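You operate a simulated robot arm through the tools that you are given. There is no shell and no other tool.

The job below is to be done with a simulated robot arm. You get a single attempt, and the scene is never put back.

Task
Unload the small marker: a sharp mark goes to the green tray, a faint one to the red.
Fine: key off before the drawer opens; drawer back in, fan off.

Only the result counts: the job must be done as asked and must still hold three seconds after the hand-in. Knocking over, shifting, dropping, spilling or breaking anything else fails it.

Robot
A 6-joint arm with a two-finger gripper, fixed in place. Base frame: the origin is at the foot of the arm, x ahead of it, y to its left, z up. Readings come in mm, degrees, newtons and seconds.
Its first joint turns from -166.0 to 166.0 degrees. Payload 3.43 kg.
Tool frame: the origin (TCP) lies between the finger pads and is the grasp point; the fingertips stand 20 mm ahead of it; z points along the fingers, y is the line along which they close. Largest opening 190 mm; the body of the gripper starts 248 mm behind the TCP.
Orientation is that of the tool frame in the base frame, as [roll, pitch, yaw] about the fixed x, y, z axes, in that order (R = Rz(yaw) Ry(pitch) Rx(roll)). With the fingers straight down and closing along the base's y, the tool's x points along the base's -x, its y along +y and its z along -z.

Tools
- The arm moves only by the tool nudge_tool. Its argument "targets" is a list that holds one entry, the list of rows, each a list of 7 numbers: the shift along the base's x, y, z in mm, then the turn, a rotation vector about the base's x, y, z in degrees, then the closure, from 0 (fully open) to 1 (shut). In form: [[[x, y, z, rx, ry, rz, gripper], ...]]. A call has 1 to 20 rows; each row is the pose to reach, as a shift and turn from the pose commanded when the call began. Each row takes 0.2 s and may step no farther than 50 mm and 8.6 degrees from the row before; otherwise, or with a gripper value out of range, the whole call is refused. Where a pose cannot be reached the arm comes as near as it can. A force on the tool above 40 N (or 10 N above the force at the start of the call, whichever is more), or a blocked arm, ends the call early, and 0.2 s more pass. The fingers move at their own pace (about 45 mm/s each) and stop on an object; they squeeze with about 27 N. The grip force told is the motor's: it shows also when the fingers shut on nothing. Time passes only in rows, and 0.2 s behind the last, so rows that repeat a pose let the fingers close. It gives the time, the measured TCP pose, the force on the tool (base axes), the opening and the grip force at its end, in the units of the frame above (readings bear some noise), with the torque about the TCP (base axes, N m) and any sound that the robot's microphone picked up.
- Cameras (640 x 400 px; columns grow to the right, rows downward): "scene" is fixed at [61.8, -499.1, 1379.9]; the picture's right is [0.31, -0.95, 0.00], its down [-0.24, -0.08, -0.97] and it looks along [0.92, 0.30, -0.25] (base axes); focal length 344 px, centre (320, 200). "wrist" rides on the gripper at [70, -8, -288] in the tool frame; the picture's right is [0.12, 0.99, 0.00], its down [-0.96, 0.12, -0.25] and it looks along [-0.25, 0.03, 0.97] (tool axes); focal length 261 px, centre (320, 200). There is no depth. A picture from a camera that has moved, and an enlarged one, comes with that camera's place and axes in the base frame and with its lens. The place of the scene camera against the robot may be out by one fixed shift of up to 12 mm in any direction.
- grab_frame(camera): a new picture of that camera. The clock stands still meanwhile.
- lift_body(by): slides the trunk up (or, below 0, down) by that many mm; the arm rides with it, the base frame stays. It gives what a move gives, with no picture.
- inspect(camera, box): a new picture of the part [left, top, right, bottom] of that camera's present view, enlarged. The clock stands still meanwhile.
- hand_in(): hands the job in; it is judged then, once.

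Nothing tells you positions but the pictures and the camera data. Unless the task says otherwise, let go and move clear before handing in.

The tools are called after "Request:" by a JSON object that holds its "op" and its "data". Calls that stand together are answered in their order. nudge_tool: Moves the arm, as the interface text tells. Its arguments: {"type":"object","properties":{"targets":{"type":"array","items":{"type":"array","items":{"type":"array","items":{"type":"number"}}}}},"required":["targets"]} The other tools are called the same way: lift_body (by) slides the trunk up or down; grab_frame (camera) takes a picture; inspect (camera, box) takes an enlarged picture of a part of a camera's view; hand_in () hands the job in.

At the start:

```text
clock: 0.0
position: [608.4, -290.6, 1306.6]
tcp_rot: [-180.0, 0.0, 180.0]
contact_force: [-0.9, -0.8, 0.1]
torque: [-0.02, -0.01, 0.0]
grip_width: 190.0
grip_force: 0.1
trunk travel left (down, up): [-175.0, 65.0]
```

scene: 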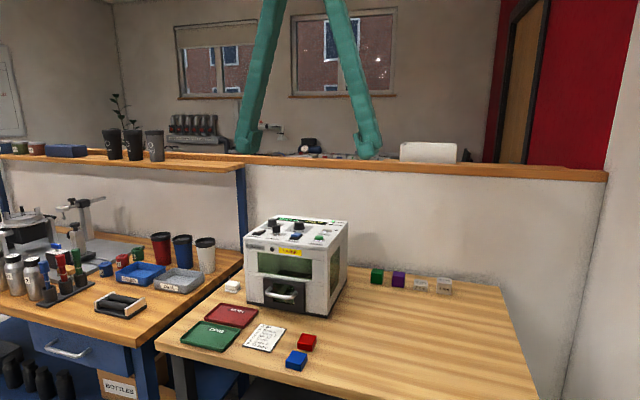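
wrist: 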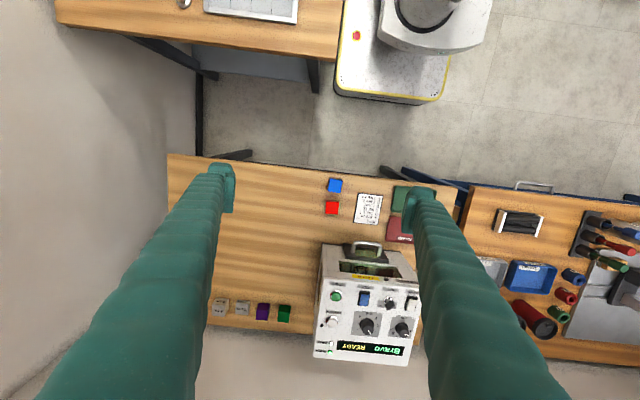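

I see a laser-marker-like box on the table with controls on top and a drawer at front, two trays, a note card, and some cubes. I will zoom in to read the labels and the note.

Request:
{"op": "inspect", "data": {"camera": "scene", "box": [230, 200, 360, 320]}}

Request:
{"op": "inspect", "data": {"camera": "scene", "box": [170, 280, 330, 380]}}

Request:
{"op": "inspect", "data": {"camera": "wrist", "box": [300, 230, 430, 370]}}

Request:
{"op": "inspect", "data": {"camera": "wrist", "box": [320, 160, 440, 250]}}

Request:
{"op": "inspect", "data": {"camera": "scene", "box": [350, 250, 470, 310]}}

```text
3.33 times, centred on (295, 260) of scene
camera zoom: at [61.8, -499.1, 1379.9], right [0.31, -0.95, 0.0], down [-0.24, -0.08, -0.97], along [0.92, 0.3, -0.25], focal length 1147 px, centre (403, 0)
```

zoom: 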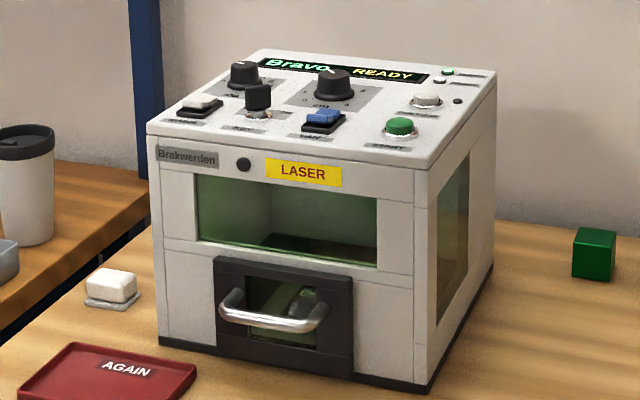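

```text
4.00 times, centred on (250, 330) of scene
camera zoom: at [61.8, -499.1, 1379.9], right [0.31, -0.95, 0.0], down [-0.24, -0.08, -0.97], along [0.92, 0.3, -0.25], focal length 1376 px, centre (600, -320)
```

zoom: 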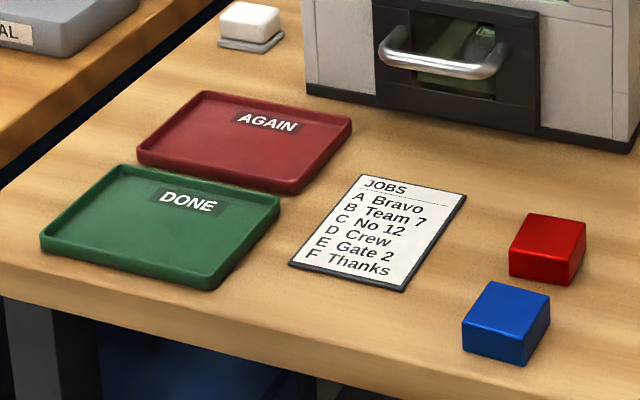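

```text
2.86 times, centred on (365, 300) of wrist
camera zoom: at [536.8, -299.5, 1595.0], right [-0.12, 0.99, 0.0], down [0.96, 0.12, 0.25], along [0.25, 0.03, -0.97], focal length 745 px, centre (191, -86)
```

zoom: 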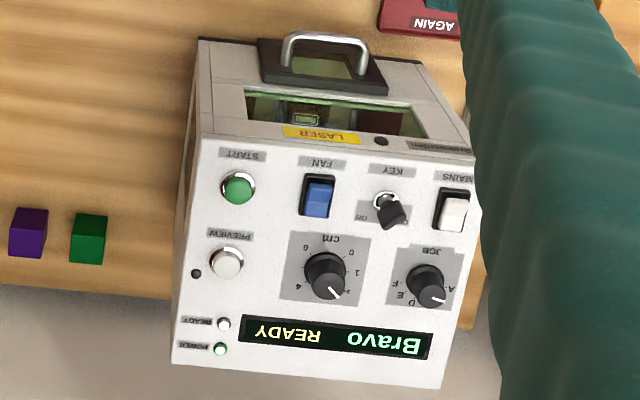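

```text
4.44 times, centred on (380, 205) of wrist
camera zoom: at [536.8, -299.5, 1595.0], right [-0.12, 0.99, 0.0], down [0.96, 0.12, 0.25], along [0.25, 0.03, -0.97], focal length 1158 px, centre (53, 178)
```

zoom: 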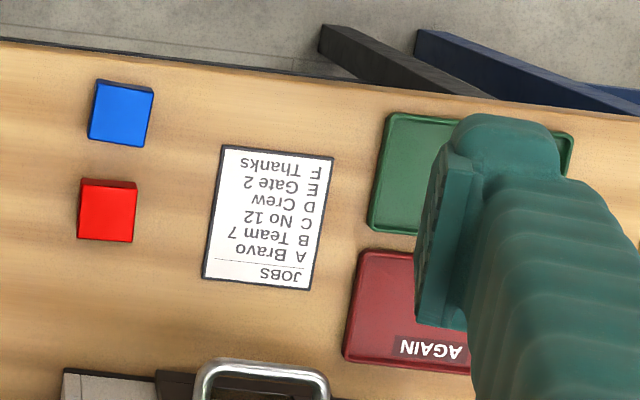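

```text
5.33 times, centred on (410, 280) of scene
camera zoom: at [61.8, -499.1, 1379.9], right [0.31, -0.95, 0.0], down [-0.24, -0.08, -0.97], along [0.92, 0.3, -0.25], focal length 1835 px, centre (-160, -227)
```

zoom: 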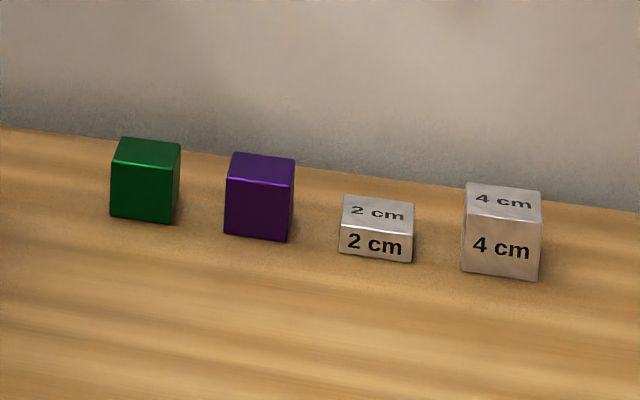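

The marker sits at about (900, -130), with its panel near z 1030 and the key at about (912, -87). I'll move the gripper above the panel at a safe height to read the switches from close by.

Request:
{"op": "nudge_tool", "data": {"targets": [[[30, 25, 0, 0, 0, 0, 0], [65, 45, 0, 0, 0, 0, 0], [100, 70, 0, 0, 0, 0, 0], [135, 95, 0, 0, 0, 0, 0], [170, 120, 0, 0, 0, 0, 0], [205, 145, 0, 0, 0, 0, 0], [240, 165, 0, 0, 0, 0, 0], [250, 170, -40, 0, 0, 0, 0], [250, 170, -80, 0, 0, 0, 0], [250, 170, -80, 0, 0, 0, 0]]]}}

Request:
{"op": "grab_frame", "data": {"camera": "wrist"}}

Request:
{"op": "grab_frame", "data": {"camera": "scene"}}

```text
clock: 2.2
position: [857.7, -120.2, 1227.0]
tcp_rot: [-180.0, 0.0, -180.0]
contact_force: [0.2, 0.0, -0.6]
torque: [0.02, 0.01, 0.01]
grip_width: 189.9
grip_force: 0.0
out of reach, approached as far as the arm can: row 5, 6, 7, 8
trunk travel left (down, up): [-175.0, 65.0]
```

```text
taken
camera wrist: at [786.9, -128.8, 1515.2], right [-0.12, 0.99, 0.0], down [0.96, 0.12, 0.25], along [0.25, 0.03, -0.97], focal length 261 px, centre (320, 200)
```

wrist: 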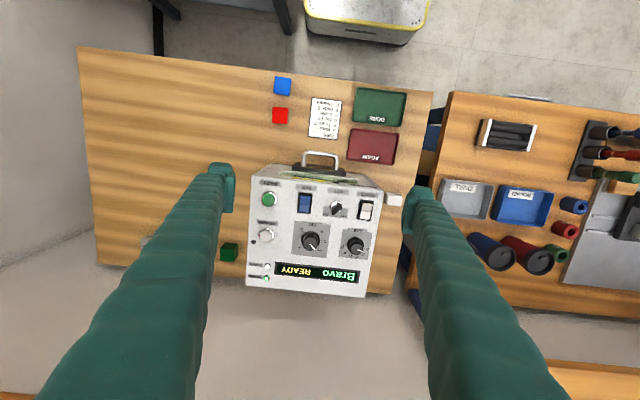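

```text
taken
```

scene: 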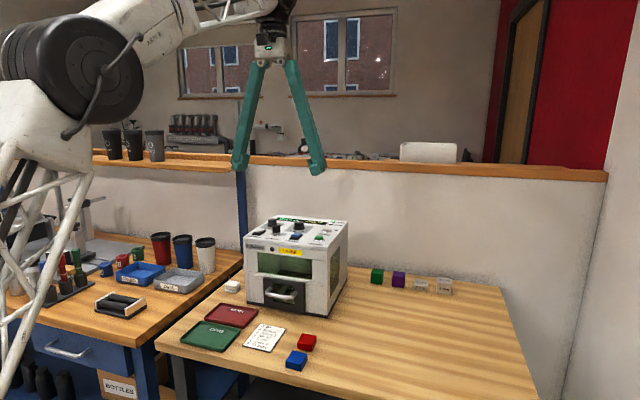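

The panel is now clearly in view of the wrist camera and the arm is over the machine. I'll zoom in on the panel, the key and the windows.

Request:
{"op": "inspect", "data": {"camera": "wrist", "box": [240, 145, 400, 305]}}

Request:
{"op": "inspect", "data": {"camera": "wrist", "box": [310, 175, 390, 225]}}

Request:
{"op": "inspect", "data": {"camera": "wrist", "box": [240, 145, 320, 225]}}

Request:
{"op": "inspect", "data": {"camera": "scene", "box": [250, 265, 320, 315]}}

Request:
{"op": "inspect", "data": {"camera": "scene", "box": [240, 210, 350, 265]}}

```text
2.50 times, centred on (320, 225) of wrist
camera zoom: at [786.9, -128.8, 1515.2], right [-0.12, 0.99, 0.0], down [0.96, 0.12, 0.25], along [0.25, 0.03, -0.97], focal length 652 px, centre (320, 138)
```

zoom: 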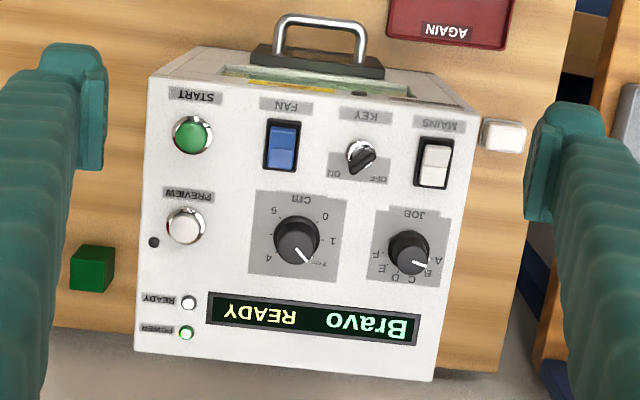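

```text
8.00 times, centred on (350, 200) of wrist
camera zoom: at [786.9, -128.8, 1515.2], right [-0.12, 0.99, 0.0], down [0.96, 0.12, 0.25], along [0.25, 0.03, -0.97], focal length 2085 px, centre (80, 200)
```

zoom: 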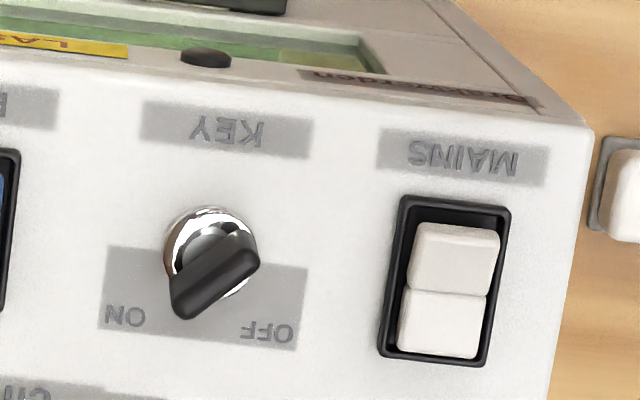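

```text
5.00 times, centred on (280, 185) of wrist
camera zoom: at [786.9, -128.8, 1515.2], right [-0.12, 0.99, 0.0], down [0.96, 0.12, 0.25], along [0.25, 0.03, -0.97], focal length 1303 px, centre (520, 275)
```

zoom: 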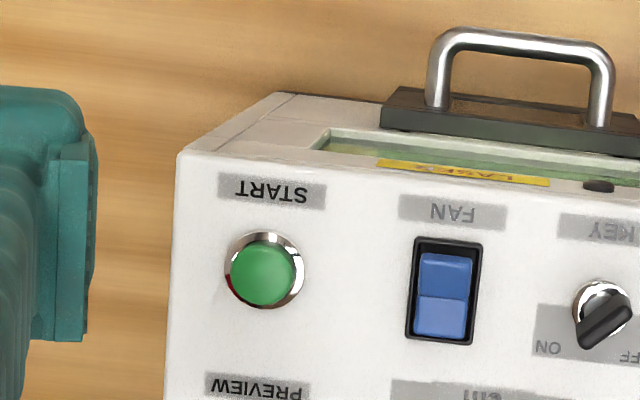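

```text
8.00 times, centred on (285, 290) of scene
camera zoom: at [61.8, -499.1, 1379.9], right [0.31, -0.95, 0.0], down [-0.24, -0.08, -0.97], along [0.92, 0.3, -0.25], focal length 2752 px, centre (600, -520)
```

zoom: 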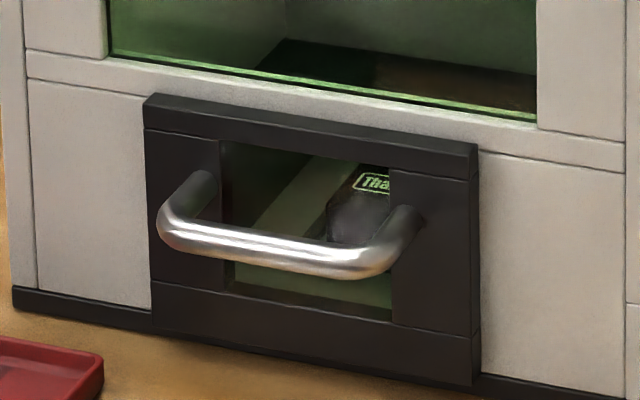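

```text
5.82 times, centred on (295, 238) of scene
camera zoom: at [61.8, -499.1, 1379.9], right [0.31, -0.95, 0.0], down [-0.24, -0.08, -0.97], along [0.92, 0.3, -0.25], focal length 2001 px, centre (466, -18)
```

zoom: 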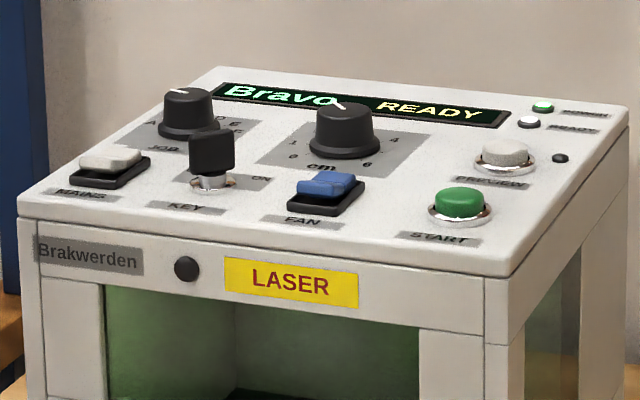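

The key's pointer is at ON and OFF is a quarter turn counter-clockwise seen from above. The part is visible through the drawer window with part of the word "Tha…". Before touching the key I'll look at the fingertips in the scene camera to calibrate its offset, and check the label state.

Request:
{"op": "inspect", "data": {"camera": "scene", "box": [225, 140, 335, 190]}}

Request:
{"op": "inspect", "data": {"camera": "wrist", "box": [300, 140, 360, 180]}}

Request:
{"op": "inspect", "data": {"camera": "scene", "box": [262, 215, 302, 245]}}

```text
5.82 times, centred on (280, 165) of scene
camera zoom: at [61.8, -499.1, 1379.9], right [0.31, -0.95, 0.0], down [-0.24, -0.08, -0.97], along [0.92, 0.3, -0.25], focal length 2001 px, centre (553, 404)
```

zoom: 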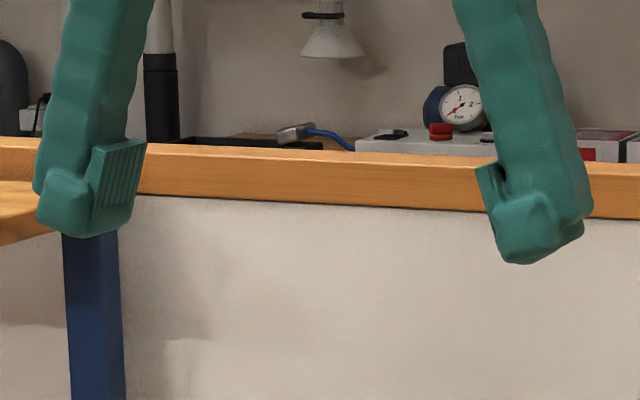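

```text
10.00 times, centred on (330, 160) of wrist
camera zoom: at [786.9, -128.8, 1515.2], right [-0.12, 0.99, 0.0], down [0.96, 0.12, 0.25], along [0.25, 0.03, -0.97], focal length 2606 px, centre (220, 600)
```

zoom: 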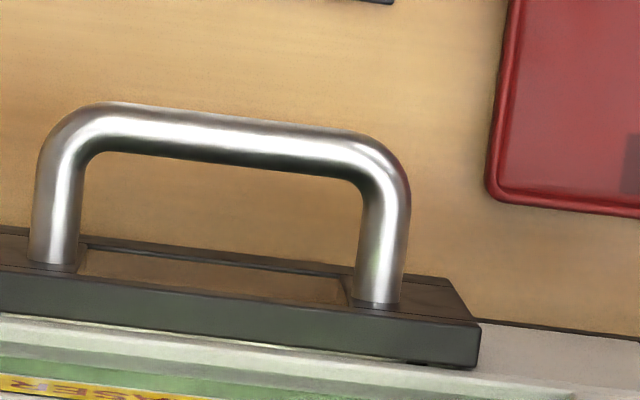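

```text
13.33 times, centred on (282, 230) of scene
camera zoom: at [61.8, -499.1, 1379.9], right [0.31, -0.95, 0.0], down [-0.24, -0.08, -0.97], along [0.92, 0.3, -0.25], focal length 4586 px, centre (827, -200)
```

zoom: 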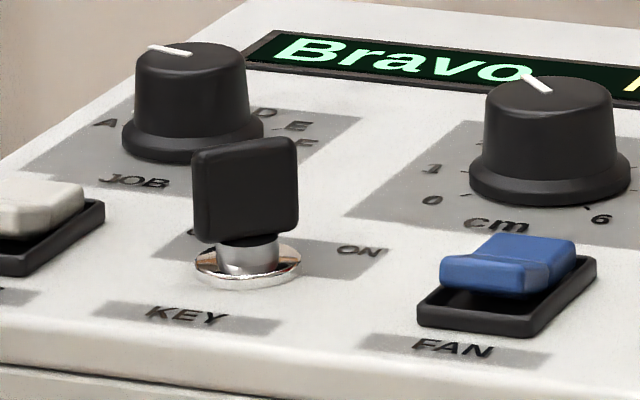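

Key centre is about (919, -81), blade aligned with the ON diagonal. I'll move above it, turn the gripper −45° so the fingers straddle the blade, partly close, and stay well above to check alignment.

Request:
{"op": "nudge_tool", "data": {"targets": [[[10, 7, 0, 0, 0, -7.5, 0.75], [20, 13, 0, 0, 0, -15, 0.75], [30, 20, 0, 0, 0, -22.5, 0.75], [40, 27, 0, 0, 0, -30, 0.75], [50, 34, 0, 0, 0, -37.5, 0.75], [61, 40, 0, 0, 0, -45, 0.75], [61, 40, -40, 0, 0, -45, 0.75], [61, 40, -80, 0, 0, -45, 0.75], [61, 40, -80, 0, 0, -45, 0.75], [61, 40, -80, 0, 0, -45, 0.75]]]}}

Request:
{"op": "grab_frame", "data": {"camera": "wrist"}}

Request:
{"op": "inspect", "data": {"camera": "scene", "box": [235, 170, 345, 250]}}

```text
clock: 4.4
position: [920.2, -80.5, 1146.4]
tcp_rot: [179.9, 0.1, 135.0]
contact_force: [-0.4, -0.5, -0.3]
torque: [-0.04, 0.0, 0.03]
grip_width: 47.4
grip_force: 0.0
out of reach, approached as far as the arm can: row 6
trunk travel left (down, up): [-175.0, 65.0]
```

```text
taken
camera wrist: at [863.4, -38.3, 1435.4], right [0.62, 0.79, 0.0], down [0.76, -0.6, 0.25], along [0.19, -0.15, -0.97], focal length 261 px, centre (320, 200)
```

wrist: 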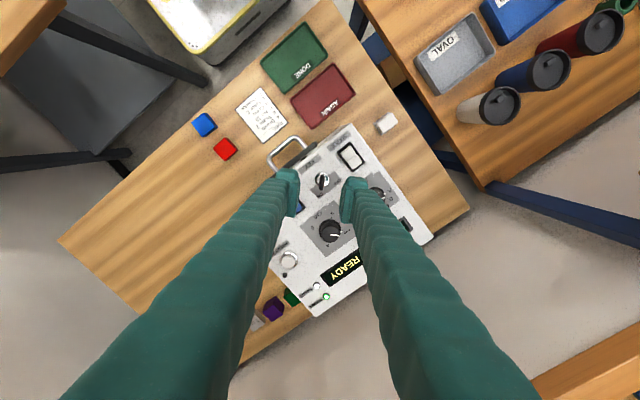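

```text
5.00 times, centred on (290, 210) of scene
camera zoom: at [61.8, -499.1, 1379.9], right [0.31, -0.95, 0.0], down [-0.24, -0.08, -0.97], along [0.92, 0.3, -0.25], focal length 1720 px, centre (470, 150)
```

zoom: 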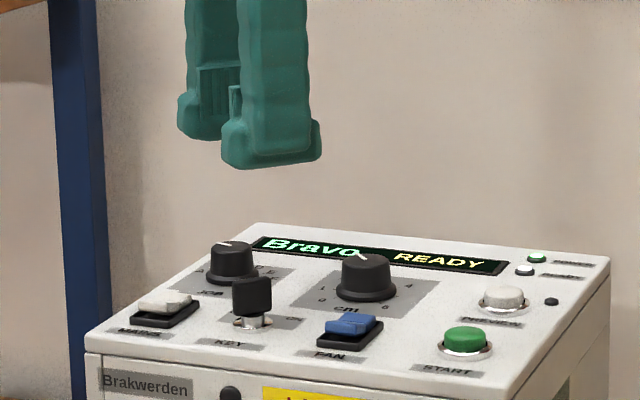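

The gripper straddles the key region from above. I'll zoom in to check where the blade is relative to the fingers.

Request:
{"op": "inspect", "data": {"camera": "wrist", "box": [280, 155, 360, 215]}}

Request:
{"op": "inspect", "data": {"camera": "scene", "box": [265, 215, 305, 245]}}

```text
6.67 times, centred on (320, 185) of wrist
camera zoom: at [863.4, -38.3, 1435.4], right [0.62, 0.79, 0.0], down [0.76, -0.6, 0.25], along [0.19, -0.15, -0.97], focal length 1738 px, centre (320, 300)
```

zoom: 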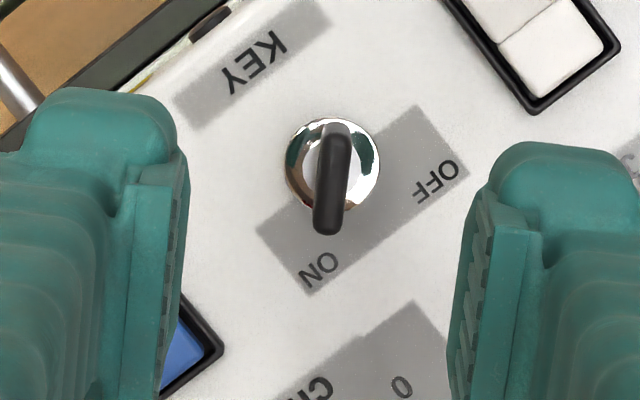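

```text
13.33 times, centred on (285, 230) of scene
camera zoom: at [61.8, -499.1, 1379.9], right [0.31, -0.95, 0.0], down [-0.24, -0.08, -0.97], along [0.92, 0.3, -0.25], focal length 4586 px, centre (787, -200)
```

zoom: 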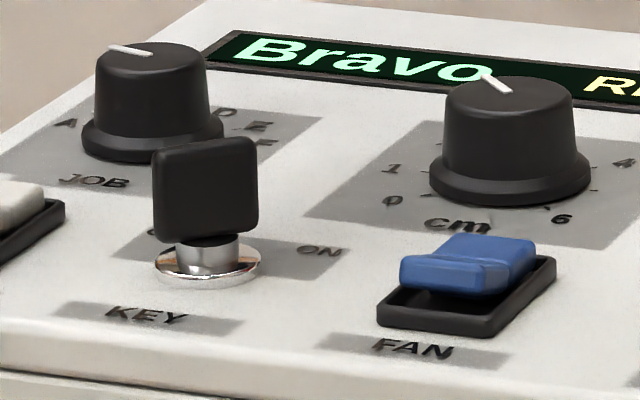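

The blade lines up with the fingers' plane and sits between them. I'll descend most of the way and check height in the scene camera before closing.

Request:
{"op": "nudge_tool", "data": {"targets": [[[1.5, 0, -35, 0, 0, 0, 0.75], [1.5, 0, -70, 0, 0, 0, 0.75], [1.5, 0, -70, 0, 0, 0, 0.75]]]}}

Request:
{"op": "inspect", "data": {"camera": "scene", "box": [250, 195, 330, 245]}}

Request:
{"op": "inspect", "data": {"camera": "wrist", "box": [280, 155, 360, 215]}}

```text
clock: 5.2
position: [919.4, -79.8, 1076.1]
tcp_rot: [179.9, 0.0, 135.0]
contact_force: [-0.8, 0.0, -1.4]
torque: [0.02, -0.01, 0.05]
grip_width: 47.5
grip_force: 0.0
trunk travel left (down, up): [-175.0, 65.0]
```

```text
8.00 times, centred on (290, 220) of scene
camera zoom: at [61.8, -499.1, 1379.9], right [0.31, -0.95, 0.0], down [-0.24, -0.08, -0.97], along [0.92, 0.3, -0.25], focal length 2752 px, centre (560, 40)
```

zoom: 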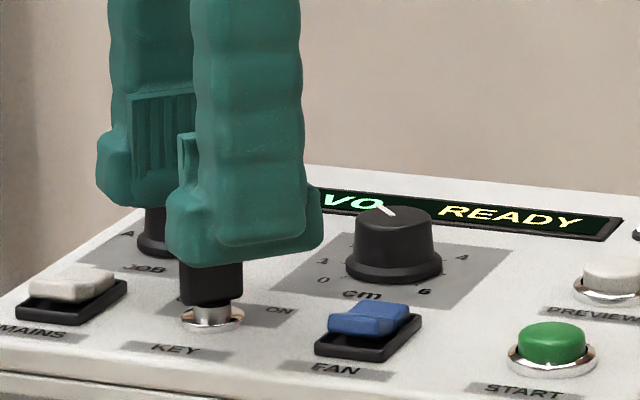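

```text
6.67 times, centred on (320, 185) of wrist
camera zoom: at [863.9, -36.8, 1364.9], right [0.62, 0.79, 0.0], down [0.76, -0.6, 0.25], along [0.19, -0.15, -0.97], focal length 1738 px, centre (320, 300)
```

zoom: 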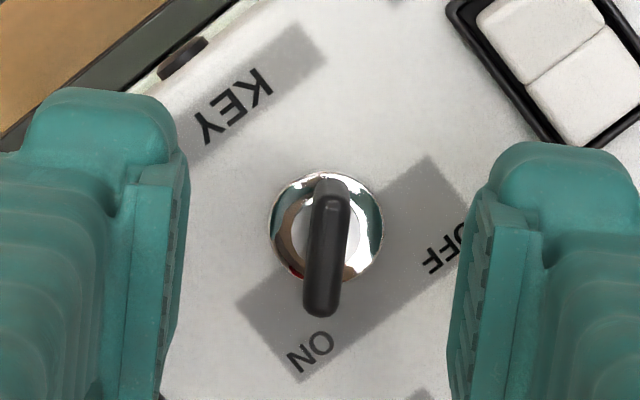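

The fingers are around the blade with clearance on both sides; the tips are just about at the blade's top. I'll lower about 20 mm more and close on the blade.

Request:
{"op": "nudge_tool", "data": {"targets": [[[1, -0.5, -10, 0, 0, 0, 0.75], [1, -0.5, -20, 0, 0, 0, 0.75], [1, -0.5, -20, 0, 0, 0, 0.75]]]}}

Request:
{"op": "inspect", "data": {"camera": "scene", "box": [250, 195, 330, 245]}}

Request:
{"op": "inspect", "data": {"camera": "wrist", "box": [280, 155, 360, 215]}}

```text
clock: 6.0
position: [920.6, -81.1, 1057.4]
tcp_rot: [-180.0, 0.1, 135.0]
contact_force: [-0.3, 0.0, 0.1]
torque: [-0.01, 0.03, -0.01]
grip_width: 47.8
grip_force: 0.1
trunk travel left (down, up): [-175.0, 65.0]
```

```text
8.00 times, centred on (290, 220) of scene
camera zoom: at [61.8, -499.1, 1379.9], right [0.31, -0.95, 0.0], down [-0.24, -0.08, -0.97], along [0.92, 0.3, -0.25], focal length 2752 px, centre (560, 40)
```

zoom: 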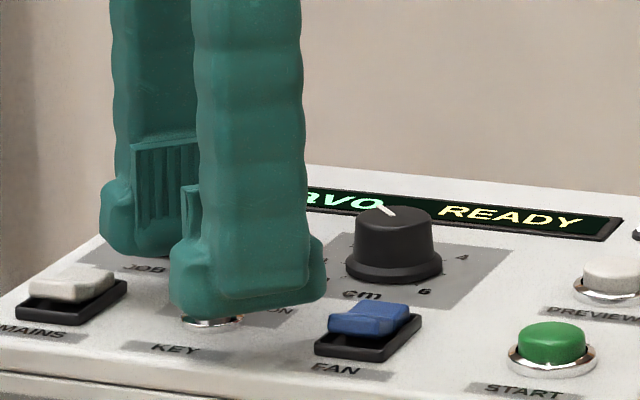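

```text
6.67 times, centred on (320, 185) of wrist
camera zoom: at [864.5, -37.1, 1345.5], right [0.62, 0.79, 0.0], down [0.76, -0.6, 0.25], along [0.19, -0.15, -0.97], focal length 1738 px, centre (320, 300)
```

zoom: 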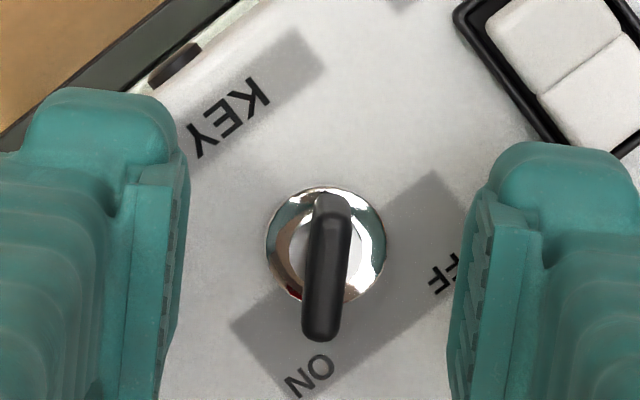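

The blade is centred between the pads with the tips below its top. I'll close on it now.

Request:
{"op": "nudge_tool", "data": {"targets": [[[0, 0, 0, 0, 0, 0, 0.85], [0, 0, 0, 0, 0, 0, 0.93], [0, 0, 0, 0, 0, 0, 1], [0, 0, 0, 0, 0, 0, 1], [0, 0, 0, 0, 0, 0, 1]]]}}

Request:
{"op": "inspect", "data": {"camera": "wrist", "box": [280, 155, 360, 215]}}

Request:
{"op": "inspect", "data": {"camera": "scene", "box": [250, 195, 330, 245]}}

```text
clock: 7.2
position: [921.2, -79.7, 1056.5]
tcp_rot: [180.0, 0.0, 135.0]
contact_force: [12.4, 3.7, 1.0]
torque: [-0.02, -0.16, 0.02]
grip_width: 6.1
grip_force: 40.2
trunk travel left (down, up): [-175.0, 65.0]
```

```text
6.67 times, centred on (320, 185) of wrist
camera zoom: at [865.2, -36.3, 1345.3], right [0.62, 0.79, 0.0], down [0.76, -0.6, 0.25], along [0.2, -0.15, -0.97], focal length 1738 px, centre (320, 300)
```

zoom: 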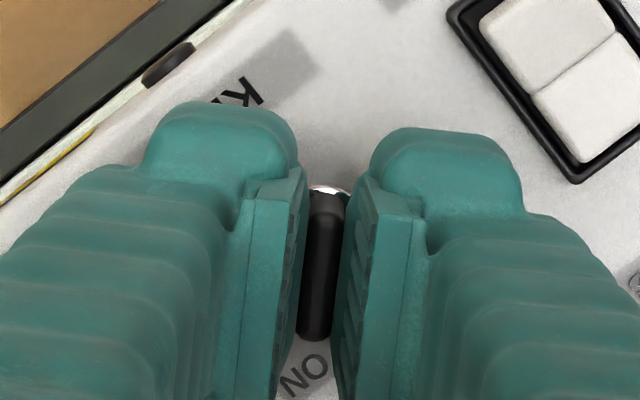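

```text
8.00 times, centred on (290, 220) of scene
camera zoom: at [61.8, -499.1, 1379.9], right [0.31, -0.95, 0.0], down [-0.24, -0.08, -0.97], along [0.92, 0.3, -0.25], focal length 2752 px, centre (560, 40)
```

zoom: 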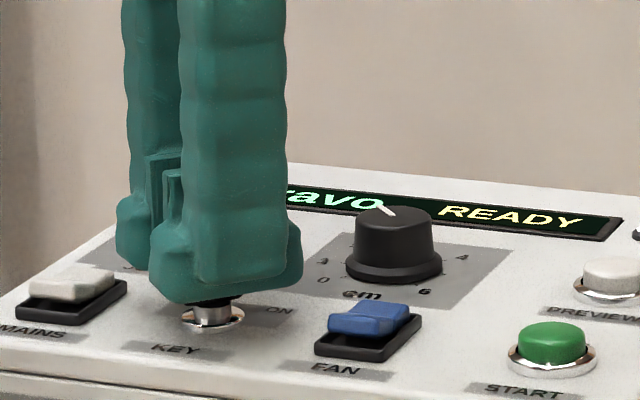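

The blade is gripped (6 mm wide) with the fingers clear of the switches. I'll turn it +90° counter-clockwise to OFF.

Request:
{"op": "nudge_tool", "data": {"targets": [[[1, 0, 0, 0, 0, 7.5, 1], [1, 0, 0, 0, 0, 15, 1], [1, 0, 0, 0, 0, 22.5, 1], [1, 0, 0, 0, 0, 30, 1], [1, 0, 0, 0, 0, 37.5, 1], [1, 0, 0, 0, 0, 45, 1], [1, 0, 0, 0, 0, 52.5, 1], [1, 0, 0, 0, 0, 60, 1], [1, 0, 0, 0, 0, 67.5, 1], [1, 0, 0, 0, 0, 75, 1], [1, 0, 0, 0, 0, 82.5, 1], [1, 0, 0, 0, 0, 90, 1], [1, 0, 0, 0, 0, 90, 1]]]}}

Request:
{"op": "grab_frame", "data": {"camera": "wrist"}}

Request:
{"op": "inspect", "data": {"camera": "scene", "box": [250, 195, 330, 245]}}

```text
clock: 10.0
position: [921.5, -81.2, 1056.7]
tcp_rot: [-179.9, 0.1, -134.8]
contact_force: [-18.6, 8.4, -1.9]
torque: [0.02, 0.18, 0.01]
grip_width: 6.0
grip_force: 40.4
trunk travel left (down, up): [-175.0, 65.0]
```

```text
taken
camera wrist: at [877.4, -136.9, 1345.3], right [-0.79, 0.62, 0.0], down [0.6, 0.76, 0.25], along [0.15, 0.19, -0.97], focal length 261 px, centre (320, 200)
```

wrist: 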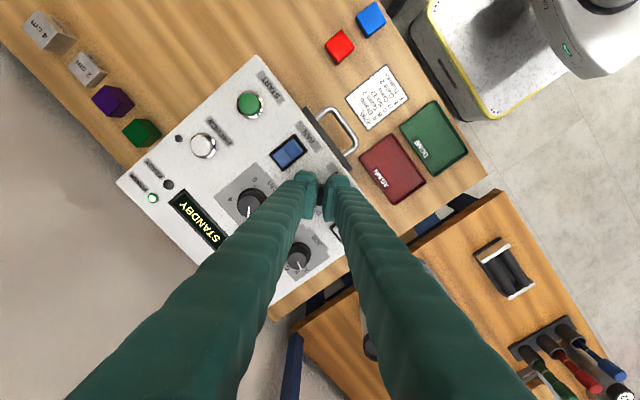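

```text
8.00 times, centred on (290, 220) of scene
camera zoom: at [61.8, -499.1, 1379.9], right [0.31, -0.95, 0.0], down [-0.24, -0.08, -0.97], along [0.92, 0.3, -0.25], focal length 2752 px, centre (560, 40)
```

zoom: 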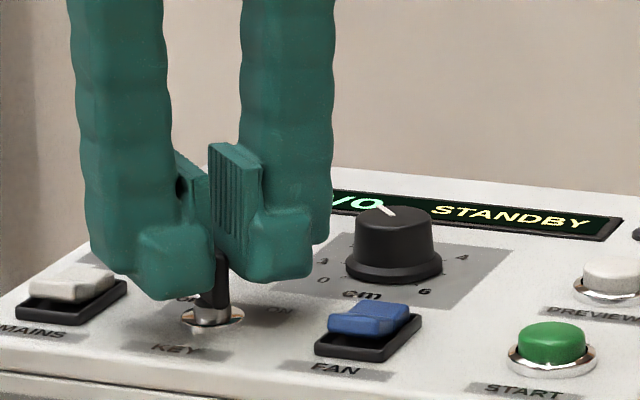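

The display now says STANDBY, so the key is off. I'll open slightly, lift straight up, and look at the panel again.

Request:
{"op": "nudge_tool", "data": {"targets": [[[-1, 1, 0, 0, 0, 0, 1], [-1, 1, 0, 0, 0, 0, 0.87], [-1, 1, 0, 0, 0, 0, 0.87], [-1, 1, 0, 0, 0, 0, 0.87], [-1, 1, 0, 0, 0, 0, 0.87], [-1, 1, 30, 0, 0, 0, 0.87], [-1, 1, 70, 0, 0, 0, 0.87], [-1, 1, 110, 0, 0, 0, 0.87]]]}}

Request:
{"op": "grab_frame", "data": {"camera": "wrist"}}

Request:
{"op": "inspect", "data": {"camera": "scene", "box": [230, 200, 360, 320]}}

```text
clock: 11.8
position: [919.7, -81.3, 1164.6]
tcp_rot: [-180.0, -0.1, -135.0]
contact_force: [-0.5, 0.2, -0.2]
torque: [0.02, 0.04, -0.01]
grip_width: 24.7
grip_force: 0.0
trunk travel left (down, up): [-175.0, 65.0]
```

```text
taken
camera wrist: at [875.8, -137.4, 1453.9], right [-0.79, 0.62, 0.0], down [0.6, 0.76, 0.25], along [0.15, 0.19, -0.97], focal length 261 px, centre (320, 200)
```

wrist: 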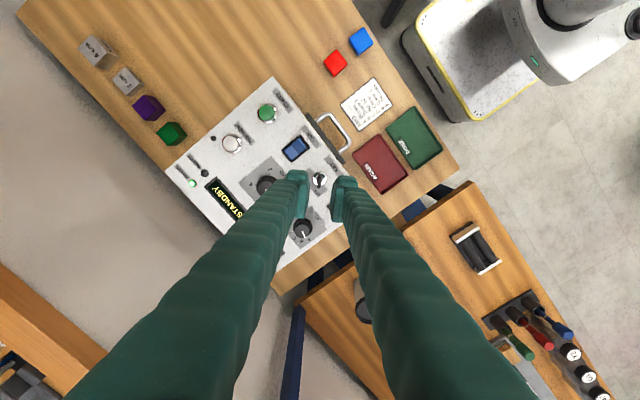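

```text
3.33 times, centred on (295, 260) of scene
camera zoom: at [61.8, -499.1, 1379.9], right [0.31, -0.95, 0.0], down [-0.24, -0.08, -0.97], along [0.92, 0.3, -0.25], focal length 1147 px, centre (403, 0)
```

zoom: 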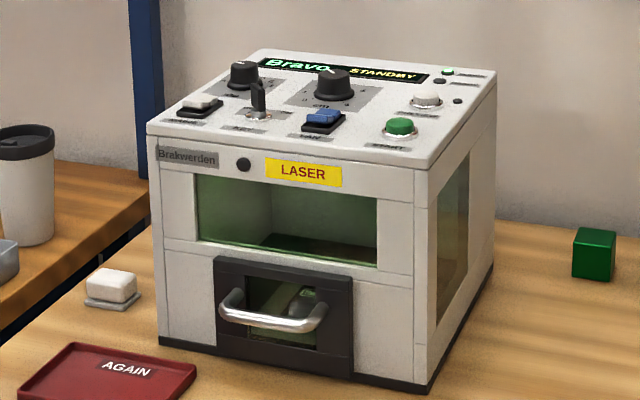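

The key is vertical towards OFF and the display reads STANDBY. Next I'll back out in front of the machine, square up the gripper and look at the drawer handle, which I take to be near (833, -121, 880).

Request:
{"op": "nudge_tool", "data": {"targets": [[[-30, -7, 0, 0, 0, -7.5, 0.6], [-60, -14, 0, 0, 0, -15, 0.4], [-90, -21, 0, 0, 0, -22.5, 0.3], [-120, -28, 0, 0, 0, -30, 0.3], [-150, -35, 0, 0, 0, -37.5, 0.3], [-180, -40, 0, 0, 0, -45, 0.3], [-190, -40, -35, 0, 0, -45, 0.3], [-190, -40, -70, 0, 0, -45, 0.3], [-190, -40, -70, 0, 0, -45, 0.3]]]}}

Request:
{"op": "grab_frame", "data": {"camera": "wrist"}}

Request:
{"op": "grab_frame", "data": {"camera": "scene"}}

```text
clock: 13.8
position: [728.9, -122.6, 1096.2]
tcp_rot: [-180.0, 0.0, -180.0]
contact_force: [-0.2, 0.7, 0.4]
torque: [-0.03, 0.0, 0.03]
grip_width: 133.1
grip_force: 0.1
trunk travel left (down, up): [-175.0, 65.0]
```

```text
taken
camera wrist: at [658.7, -130.4, 1384.1], right [-0.12, 0.99, 0.0], down [0.96, 0.12, 0.25], along [0.25, 0.03, -0.97], focal length 261 px, centre (320, 200)
```

wrist: 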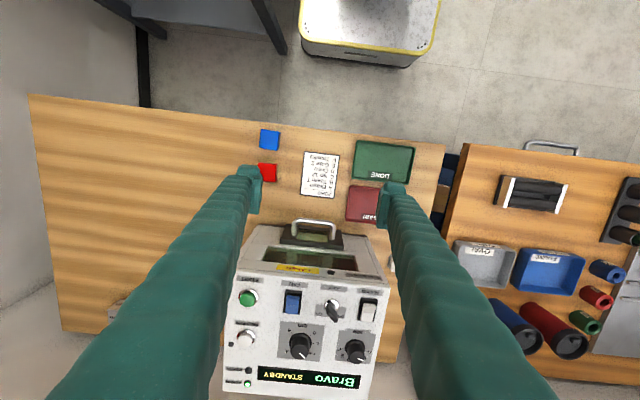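

```text
taken
```

scene: 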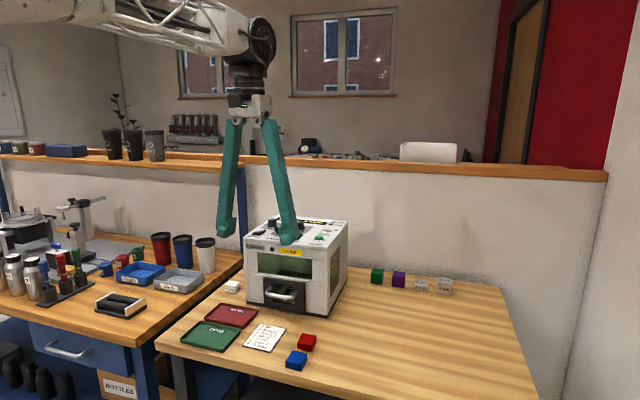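

Request:
{"op": "inspect", "data": {"camera": "wrist", "box": [270, 205, 370, 275]}}

Request:
{"op": "inspect", "data": {"camera": "wrist", "box": [250, 120, 430, 230]}}

Request:
{"op": "inspect", "data": {"camera": "scene", "box": [250, 265, 320, 315]}}

```text
5.71 times, centred on (320, 240) of wrist
camera zoom: at [658.7, -130.4, 1384.1], right [-0.12, 0.99, 0.0], down [0.96, 0.12, 0.25], along [0.25, 0.03, -0.97], focal length 1489 px, centre (320, -29)
```

zoom: 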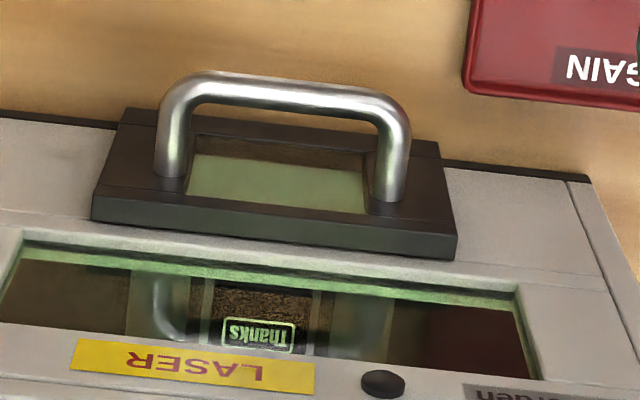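

```text
3.56 times, centred on (340, 175) of wrist
camera zoom: at [658.7, -130.4, 1384.1], right [-0.12, 0.99, 0.0], down [0.96, 0.12, 0.25], along [0.25, 0.03, -0.97], focal length 927 px, centre (249, 289)
```

zoom: 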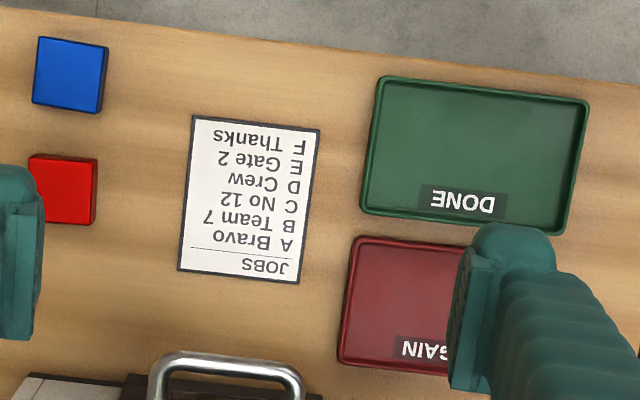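

```text
8.00 times, centred on (285, 290) of scene
camera zoom: at [61.8, -499.1, 1379.9], right [0.31, -0.95, 0.0], down [-0.24, -0.08, -0.97], along [0.92, 0.3, -0.25], focal length 2752 px, centre (600, -520)
```

zoom: 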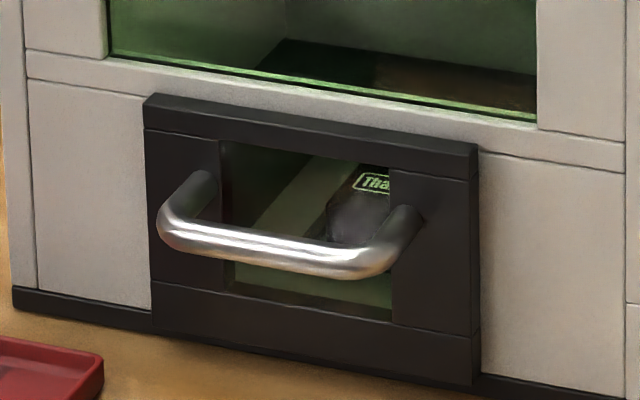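

I place the handle bar at about (835, -120, 878), roughly 90 mm wide overall, with the drawer face at x≈869. I'll descend in front of it and slide forward with the open fingers either side of the handle.

Request:
{"op": "nudge_tool", "data": {"targets": [[[15, 1, -45, 0, 0, 0, 0.3], [25, 2, -90, 0, 0, 0, 0.3], [25, 2, -135, 0, 0, 0, 0.3], [25, 2, -180, 0, 0, 0, 0.3], [25, 2, -219, 0, 0, 0, 0.3], [25, 2, -219, 0, 0, 0, 0.3]]]}}

Request:
{"op": "grab_frame", "data": {"camera": "wrist"}}

Request:
{"op": "inspect", "data": {"camera": "scene", "box": [230, 240, 340, 330]}}

```text
clock: 15.2
position: [756.5, -118.6, 878.2]
tcp_rot: [179.9, 0.1, 179.9]
contact_force: [-0.6, 1.0, 0.2]
torque: [0.01, 0.01, -0.03]
grip_width: 133.1
grip_force: 0.0
trunk travel left (down, up): [-175.0, 65.0]
```

```text
taken
camera wrist: at [686.0, -127.8, 1166.3], right [-0.12, 0.99, 0.0], down [0.96, 0.12, 0.25], along [0.25, 0.03, -0.97], focal length 261 px, centre (320, 200)
```

wrist: 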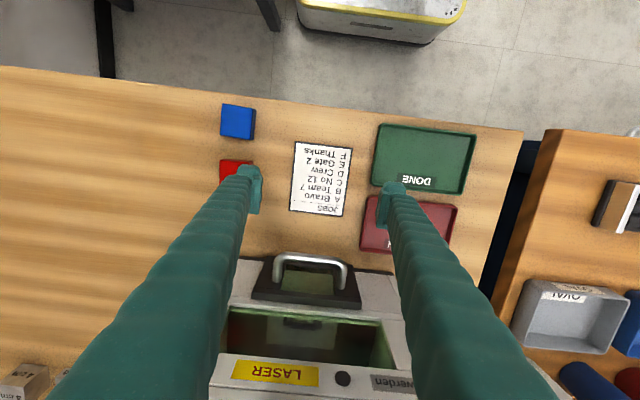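

```text
4.44 times, centred on (285, 285) of scene
camera zoom: at [61.8, -499.1, 1379.9], right [0.31, -0.95, 0.0], down [-0.24, -0.08, -0.97], along [0.92, 0.3, -0.25], focal length 1529 px, centre (476, -178)
```

zoom: 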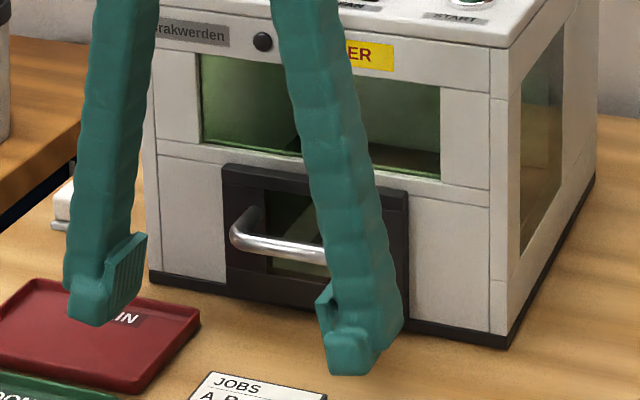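

Handle position confirmed at (834, -120). I'll slide forward and close on the handle's sides.

Request:
{"op": "nudge_tool", "data": {"targets": [[[30, -1.5, 0, 0, 0, 0, 0.3], [60, -1.5, 0, 0, 0, 0, 0.3], [78, -1.5, 0, 0, 0, 0, 0.3], [78, -1.5, 0, 0, 0, 0, 0.5], [78, -1.5, 0, 0, 0, 0, 0.7], [78, -1.5, 0, 0, 0, 0, 0.7], [78, -1.5, 0, 0, 0, 0, 0.7], [78, -1.5, 0, 0, 0, 0, 0.7]]]}}

Request:
{"op": "grab_frame", "data": {"camera": "wrist"}}

Request:
{"op": "inspect", "data": {"camera": "scene", "box": [230, 240, 340, 330]}}

```text
clock: 17.0
position: [833.2, -120.1, 876.5]
tcp_rot: [-180.0, 0.0, -179.9]
contact_force: [1.2, 1.1, 2.8]
torque: [-0.01, 0.01, 0.08]
grip_width: 88.6
grip_force: 44.8
trunk travel left (down, up): [-175.0, 65.0]
```

```text
taken
camera wrist: at [763.4, -129.5, 1165.6], right [-0.12, 0.99, 0.0], down [0.96, 0.12, 0.25], along [0.25, 0.03, -0.97], focal length 261 px, centre (320, 200)
```

wrist: 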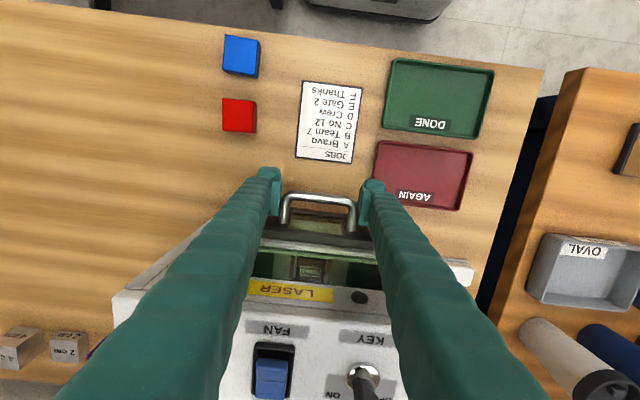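

```text
4.44 times, centred on (285, 285) of scene
camera zoom: at [61.8, -499.1, 1379.9], right [0.31, -0.95, 0.0], down [-0.24, -0.08, -0.97], along [0.92, 0.3, -0.25], focal length 1529 px, centre (476, -178)
```

zoom: 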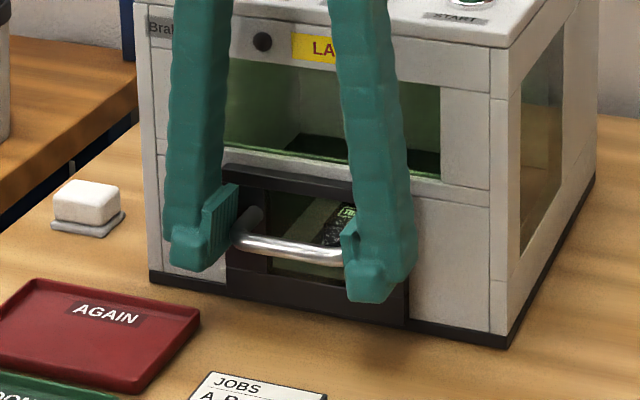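

The handle is held (88.6 mm). I'll pull the drawer out gently in −x in two stages, watching the force.

Request:
{"op": "nudge_tool", "data": {"targets": [[[-5, 0, 0, 0, 0, 0, 0.75], [-10, 0, 0, 0, 0, 0, 0.75], [-20, 0, 0, 0, 0, 0, 0.75], [-30, 0, 0, 0, 0, 0, 0.75], [-40, -0.5, 0, 0, 0, 0, 0.75], [-50, -0.5, 0, 0, 0, 0, 0.75]]]}}

Request:
{"op": "grab_frame", "data": {"camera": "wrist"}}

Request:
{"op": "inspect", "data": {"camera": "scene", "box": [220, 230, 340, 340]}}

```text
clock: 18.4
position: [784.4, -120.7, 877.8]
tcp_rot: [180.0, 0.0, 179.9]
contact_force: [-0.4, -3.0, 2.2]
torque: [0.38, 0.0, -0.06]
grip_width: 88.4
grip_force: 44.8
trunk travel left (down, up): [-175.0, 65.0]
```

```text
taken
camera wrist: at [713.6, -129.5, 1165.6], right [-0.12, 0.99, 0.0], down [0.96, 0.12, 0.25], along [0.25, 0.03, -0.97], focal length 261 px, centre (320, 200)
```

wrist: 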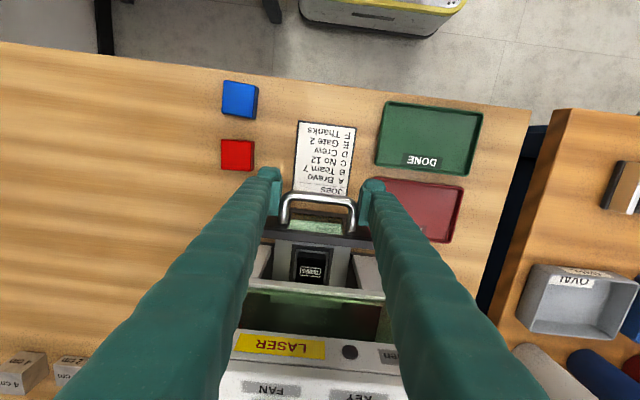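

```text
3.64 times, centred on (280, 285) of scene
camera zoom: at [61.8, -499.1, 1379.9], right [0.31, -0.95, 0.0], down [-0.24, -0.08, -0.97], along [0.92, 0.3, -0.25], focal length 1251 px, centre (466, -109)
```

zoom: 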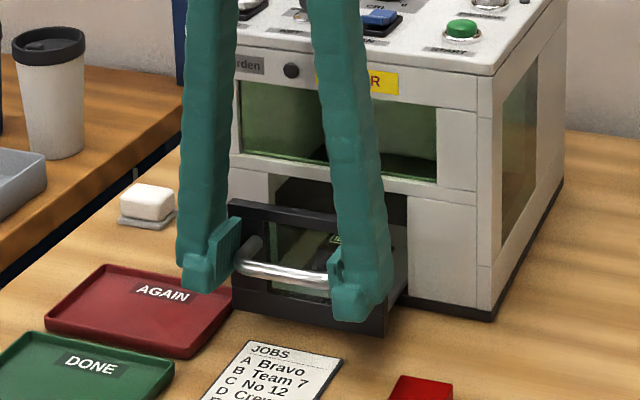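

The drawer slides easily and the part is coming into view. I'll pull it about 70 mm further.

Request:
{"op": "nudge_tool", "data": {"targets": [[[-10, 0, 0, 0, 0, 0, 0.75], [-20, 0, 0, 0, 0, 0, 0.75], [-30, 0, 0, 0, 0, 0, 0.75], [-40, -0.5, 0, 0, 0, 0, 0.75], [-50, -0.5, 0, 0, 0, 0, 0.75], [-60, -1, 0, 0, 0, 0, 0.75], [-70, -1, 0, 0, 0, 0, 0.75]]]}}

Request:
{"op": "grab_frame", "data": {"camera": "wrist"}}

Request:
{"op": "inspect", "data": {"camera": "scene", "box": [220, 230, 340, 340]}}

```text
clock: 20.0
position: [712.9, -120.9, 877.3]
tcp_rot: [-179.9, 0.1, 180.0]
contact_force: [0.0, -2.6, -7.3]
torque: [0.01, 0.11, 0.05]
grip_width: 88.2
grip_force: 45.0
trunk travel left (down, up): [-175.0, 65.0]
```

```text
taken
camera wrist: at [642.5, -129.5, 1165.5], right [-0.12, 0.99, 0.0], down [0.96, 0.12, 0.25], along [0.25, 0.03, -0.97], focal length 261 px, centre (320, 200)
```

wrist: 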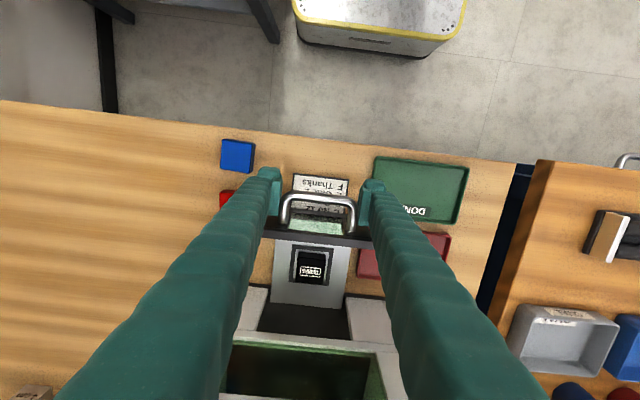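

```text
3.64 times, centred on (280, 285) of scene
camera zoom: at [61.8, -499.1, 1379.9], right [0.31, -0.95, 0.0], down [-0.24, -0.08, -0.97], along [0.92, 0.3, -0.25], focal length 1251 px, centre (466, -109)
```

zoom: 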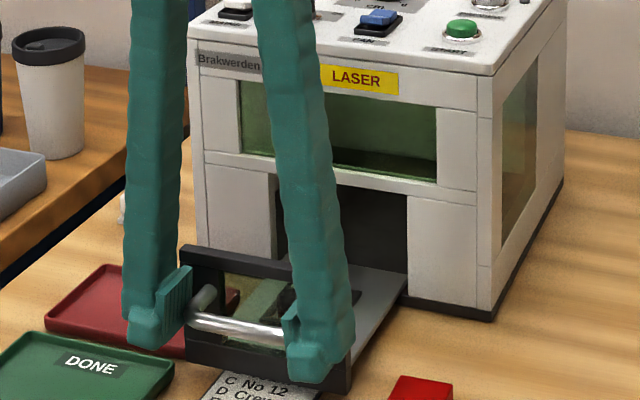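

The drawer is out about 120 mm and the part sits in a nest in the plate. I'll zoom in on the part and its mark.

Request:
{"op": "inspect", "data": {"camera": "wrist", "box": [265, 230, 365, 310]}}

Request:
{"op": "inspect", "data": {"camera": "wrist", "box": [290, 245, 335, 285]}}

Request:
{"op": "inspect", "data": {"camera": "scene", "box": [265, 290, 325, 340]}}

```text
5.00 times, centred on (315, 270) of wrist
camera zoom: at [642.5, -129.5, 1165.5], right [-0.12, 0.99, 0.0], down [0.96, 0.12, 0.25], along [0.25, 0.03, -0.97], focal length 1303 px, centre (345, -150)
```

zoom: 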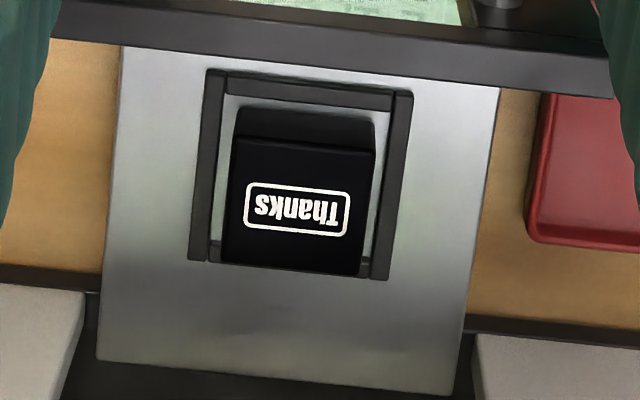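

```text
10.00 times, centred on (312, 265) of wrist
camera zoom: at [642.5, -129.5, 1165.5], right [-0.12, 0.99, 0.0], down [0.96, 0.12, 0.25], along [0.25, 0.03, -0.97], focal length 2606 px, centre (395, -450)
```

zoom: 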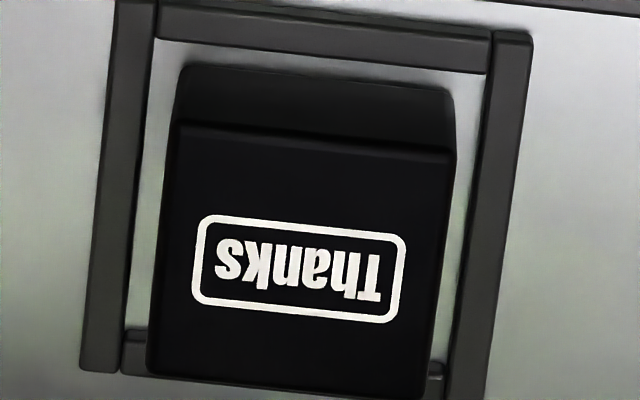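

```text
8.00 times, centred on (295, 315) of scene
camera zoom: at [61.8, -499.1, 1379.9], right [0.31, -0.95, 0.0], down [-0.24, -0.08, -0.97], along [0.92, 0.3, -0.25], focal length 2752 px, centre (520, -720)
```

zoom: 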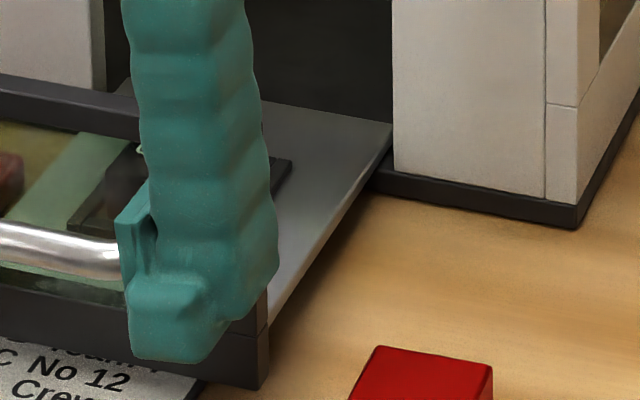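

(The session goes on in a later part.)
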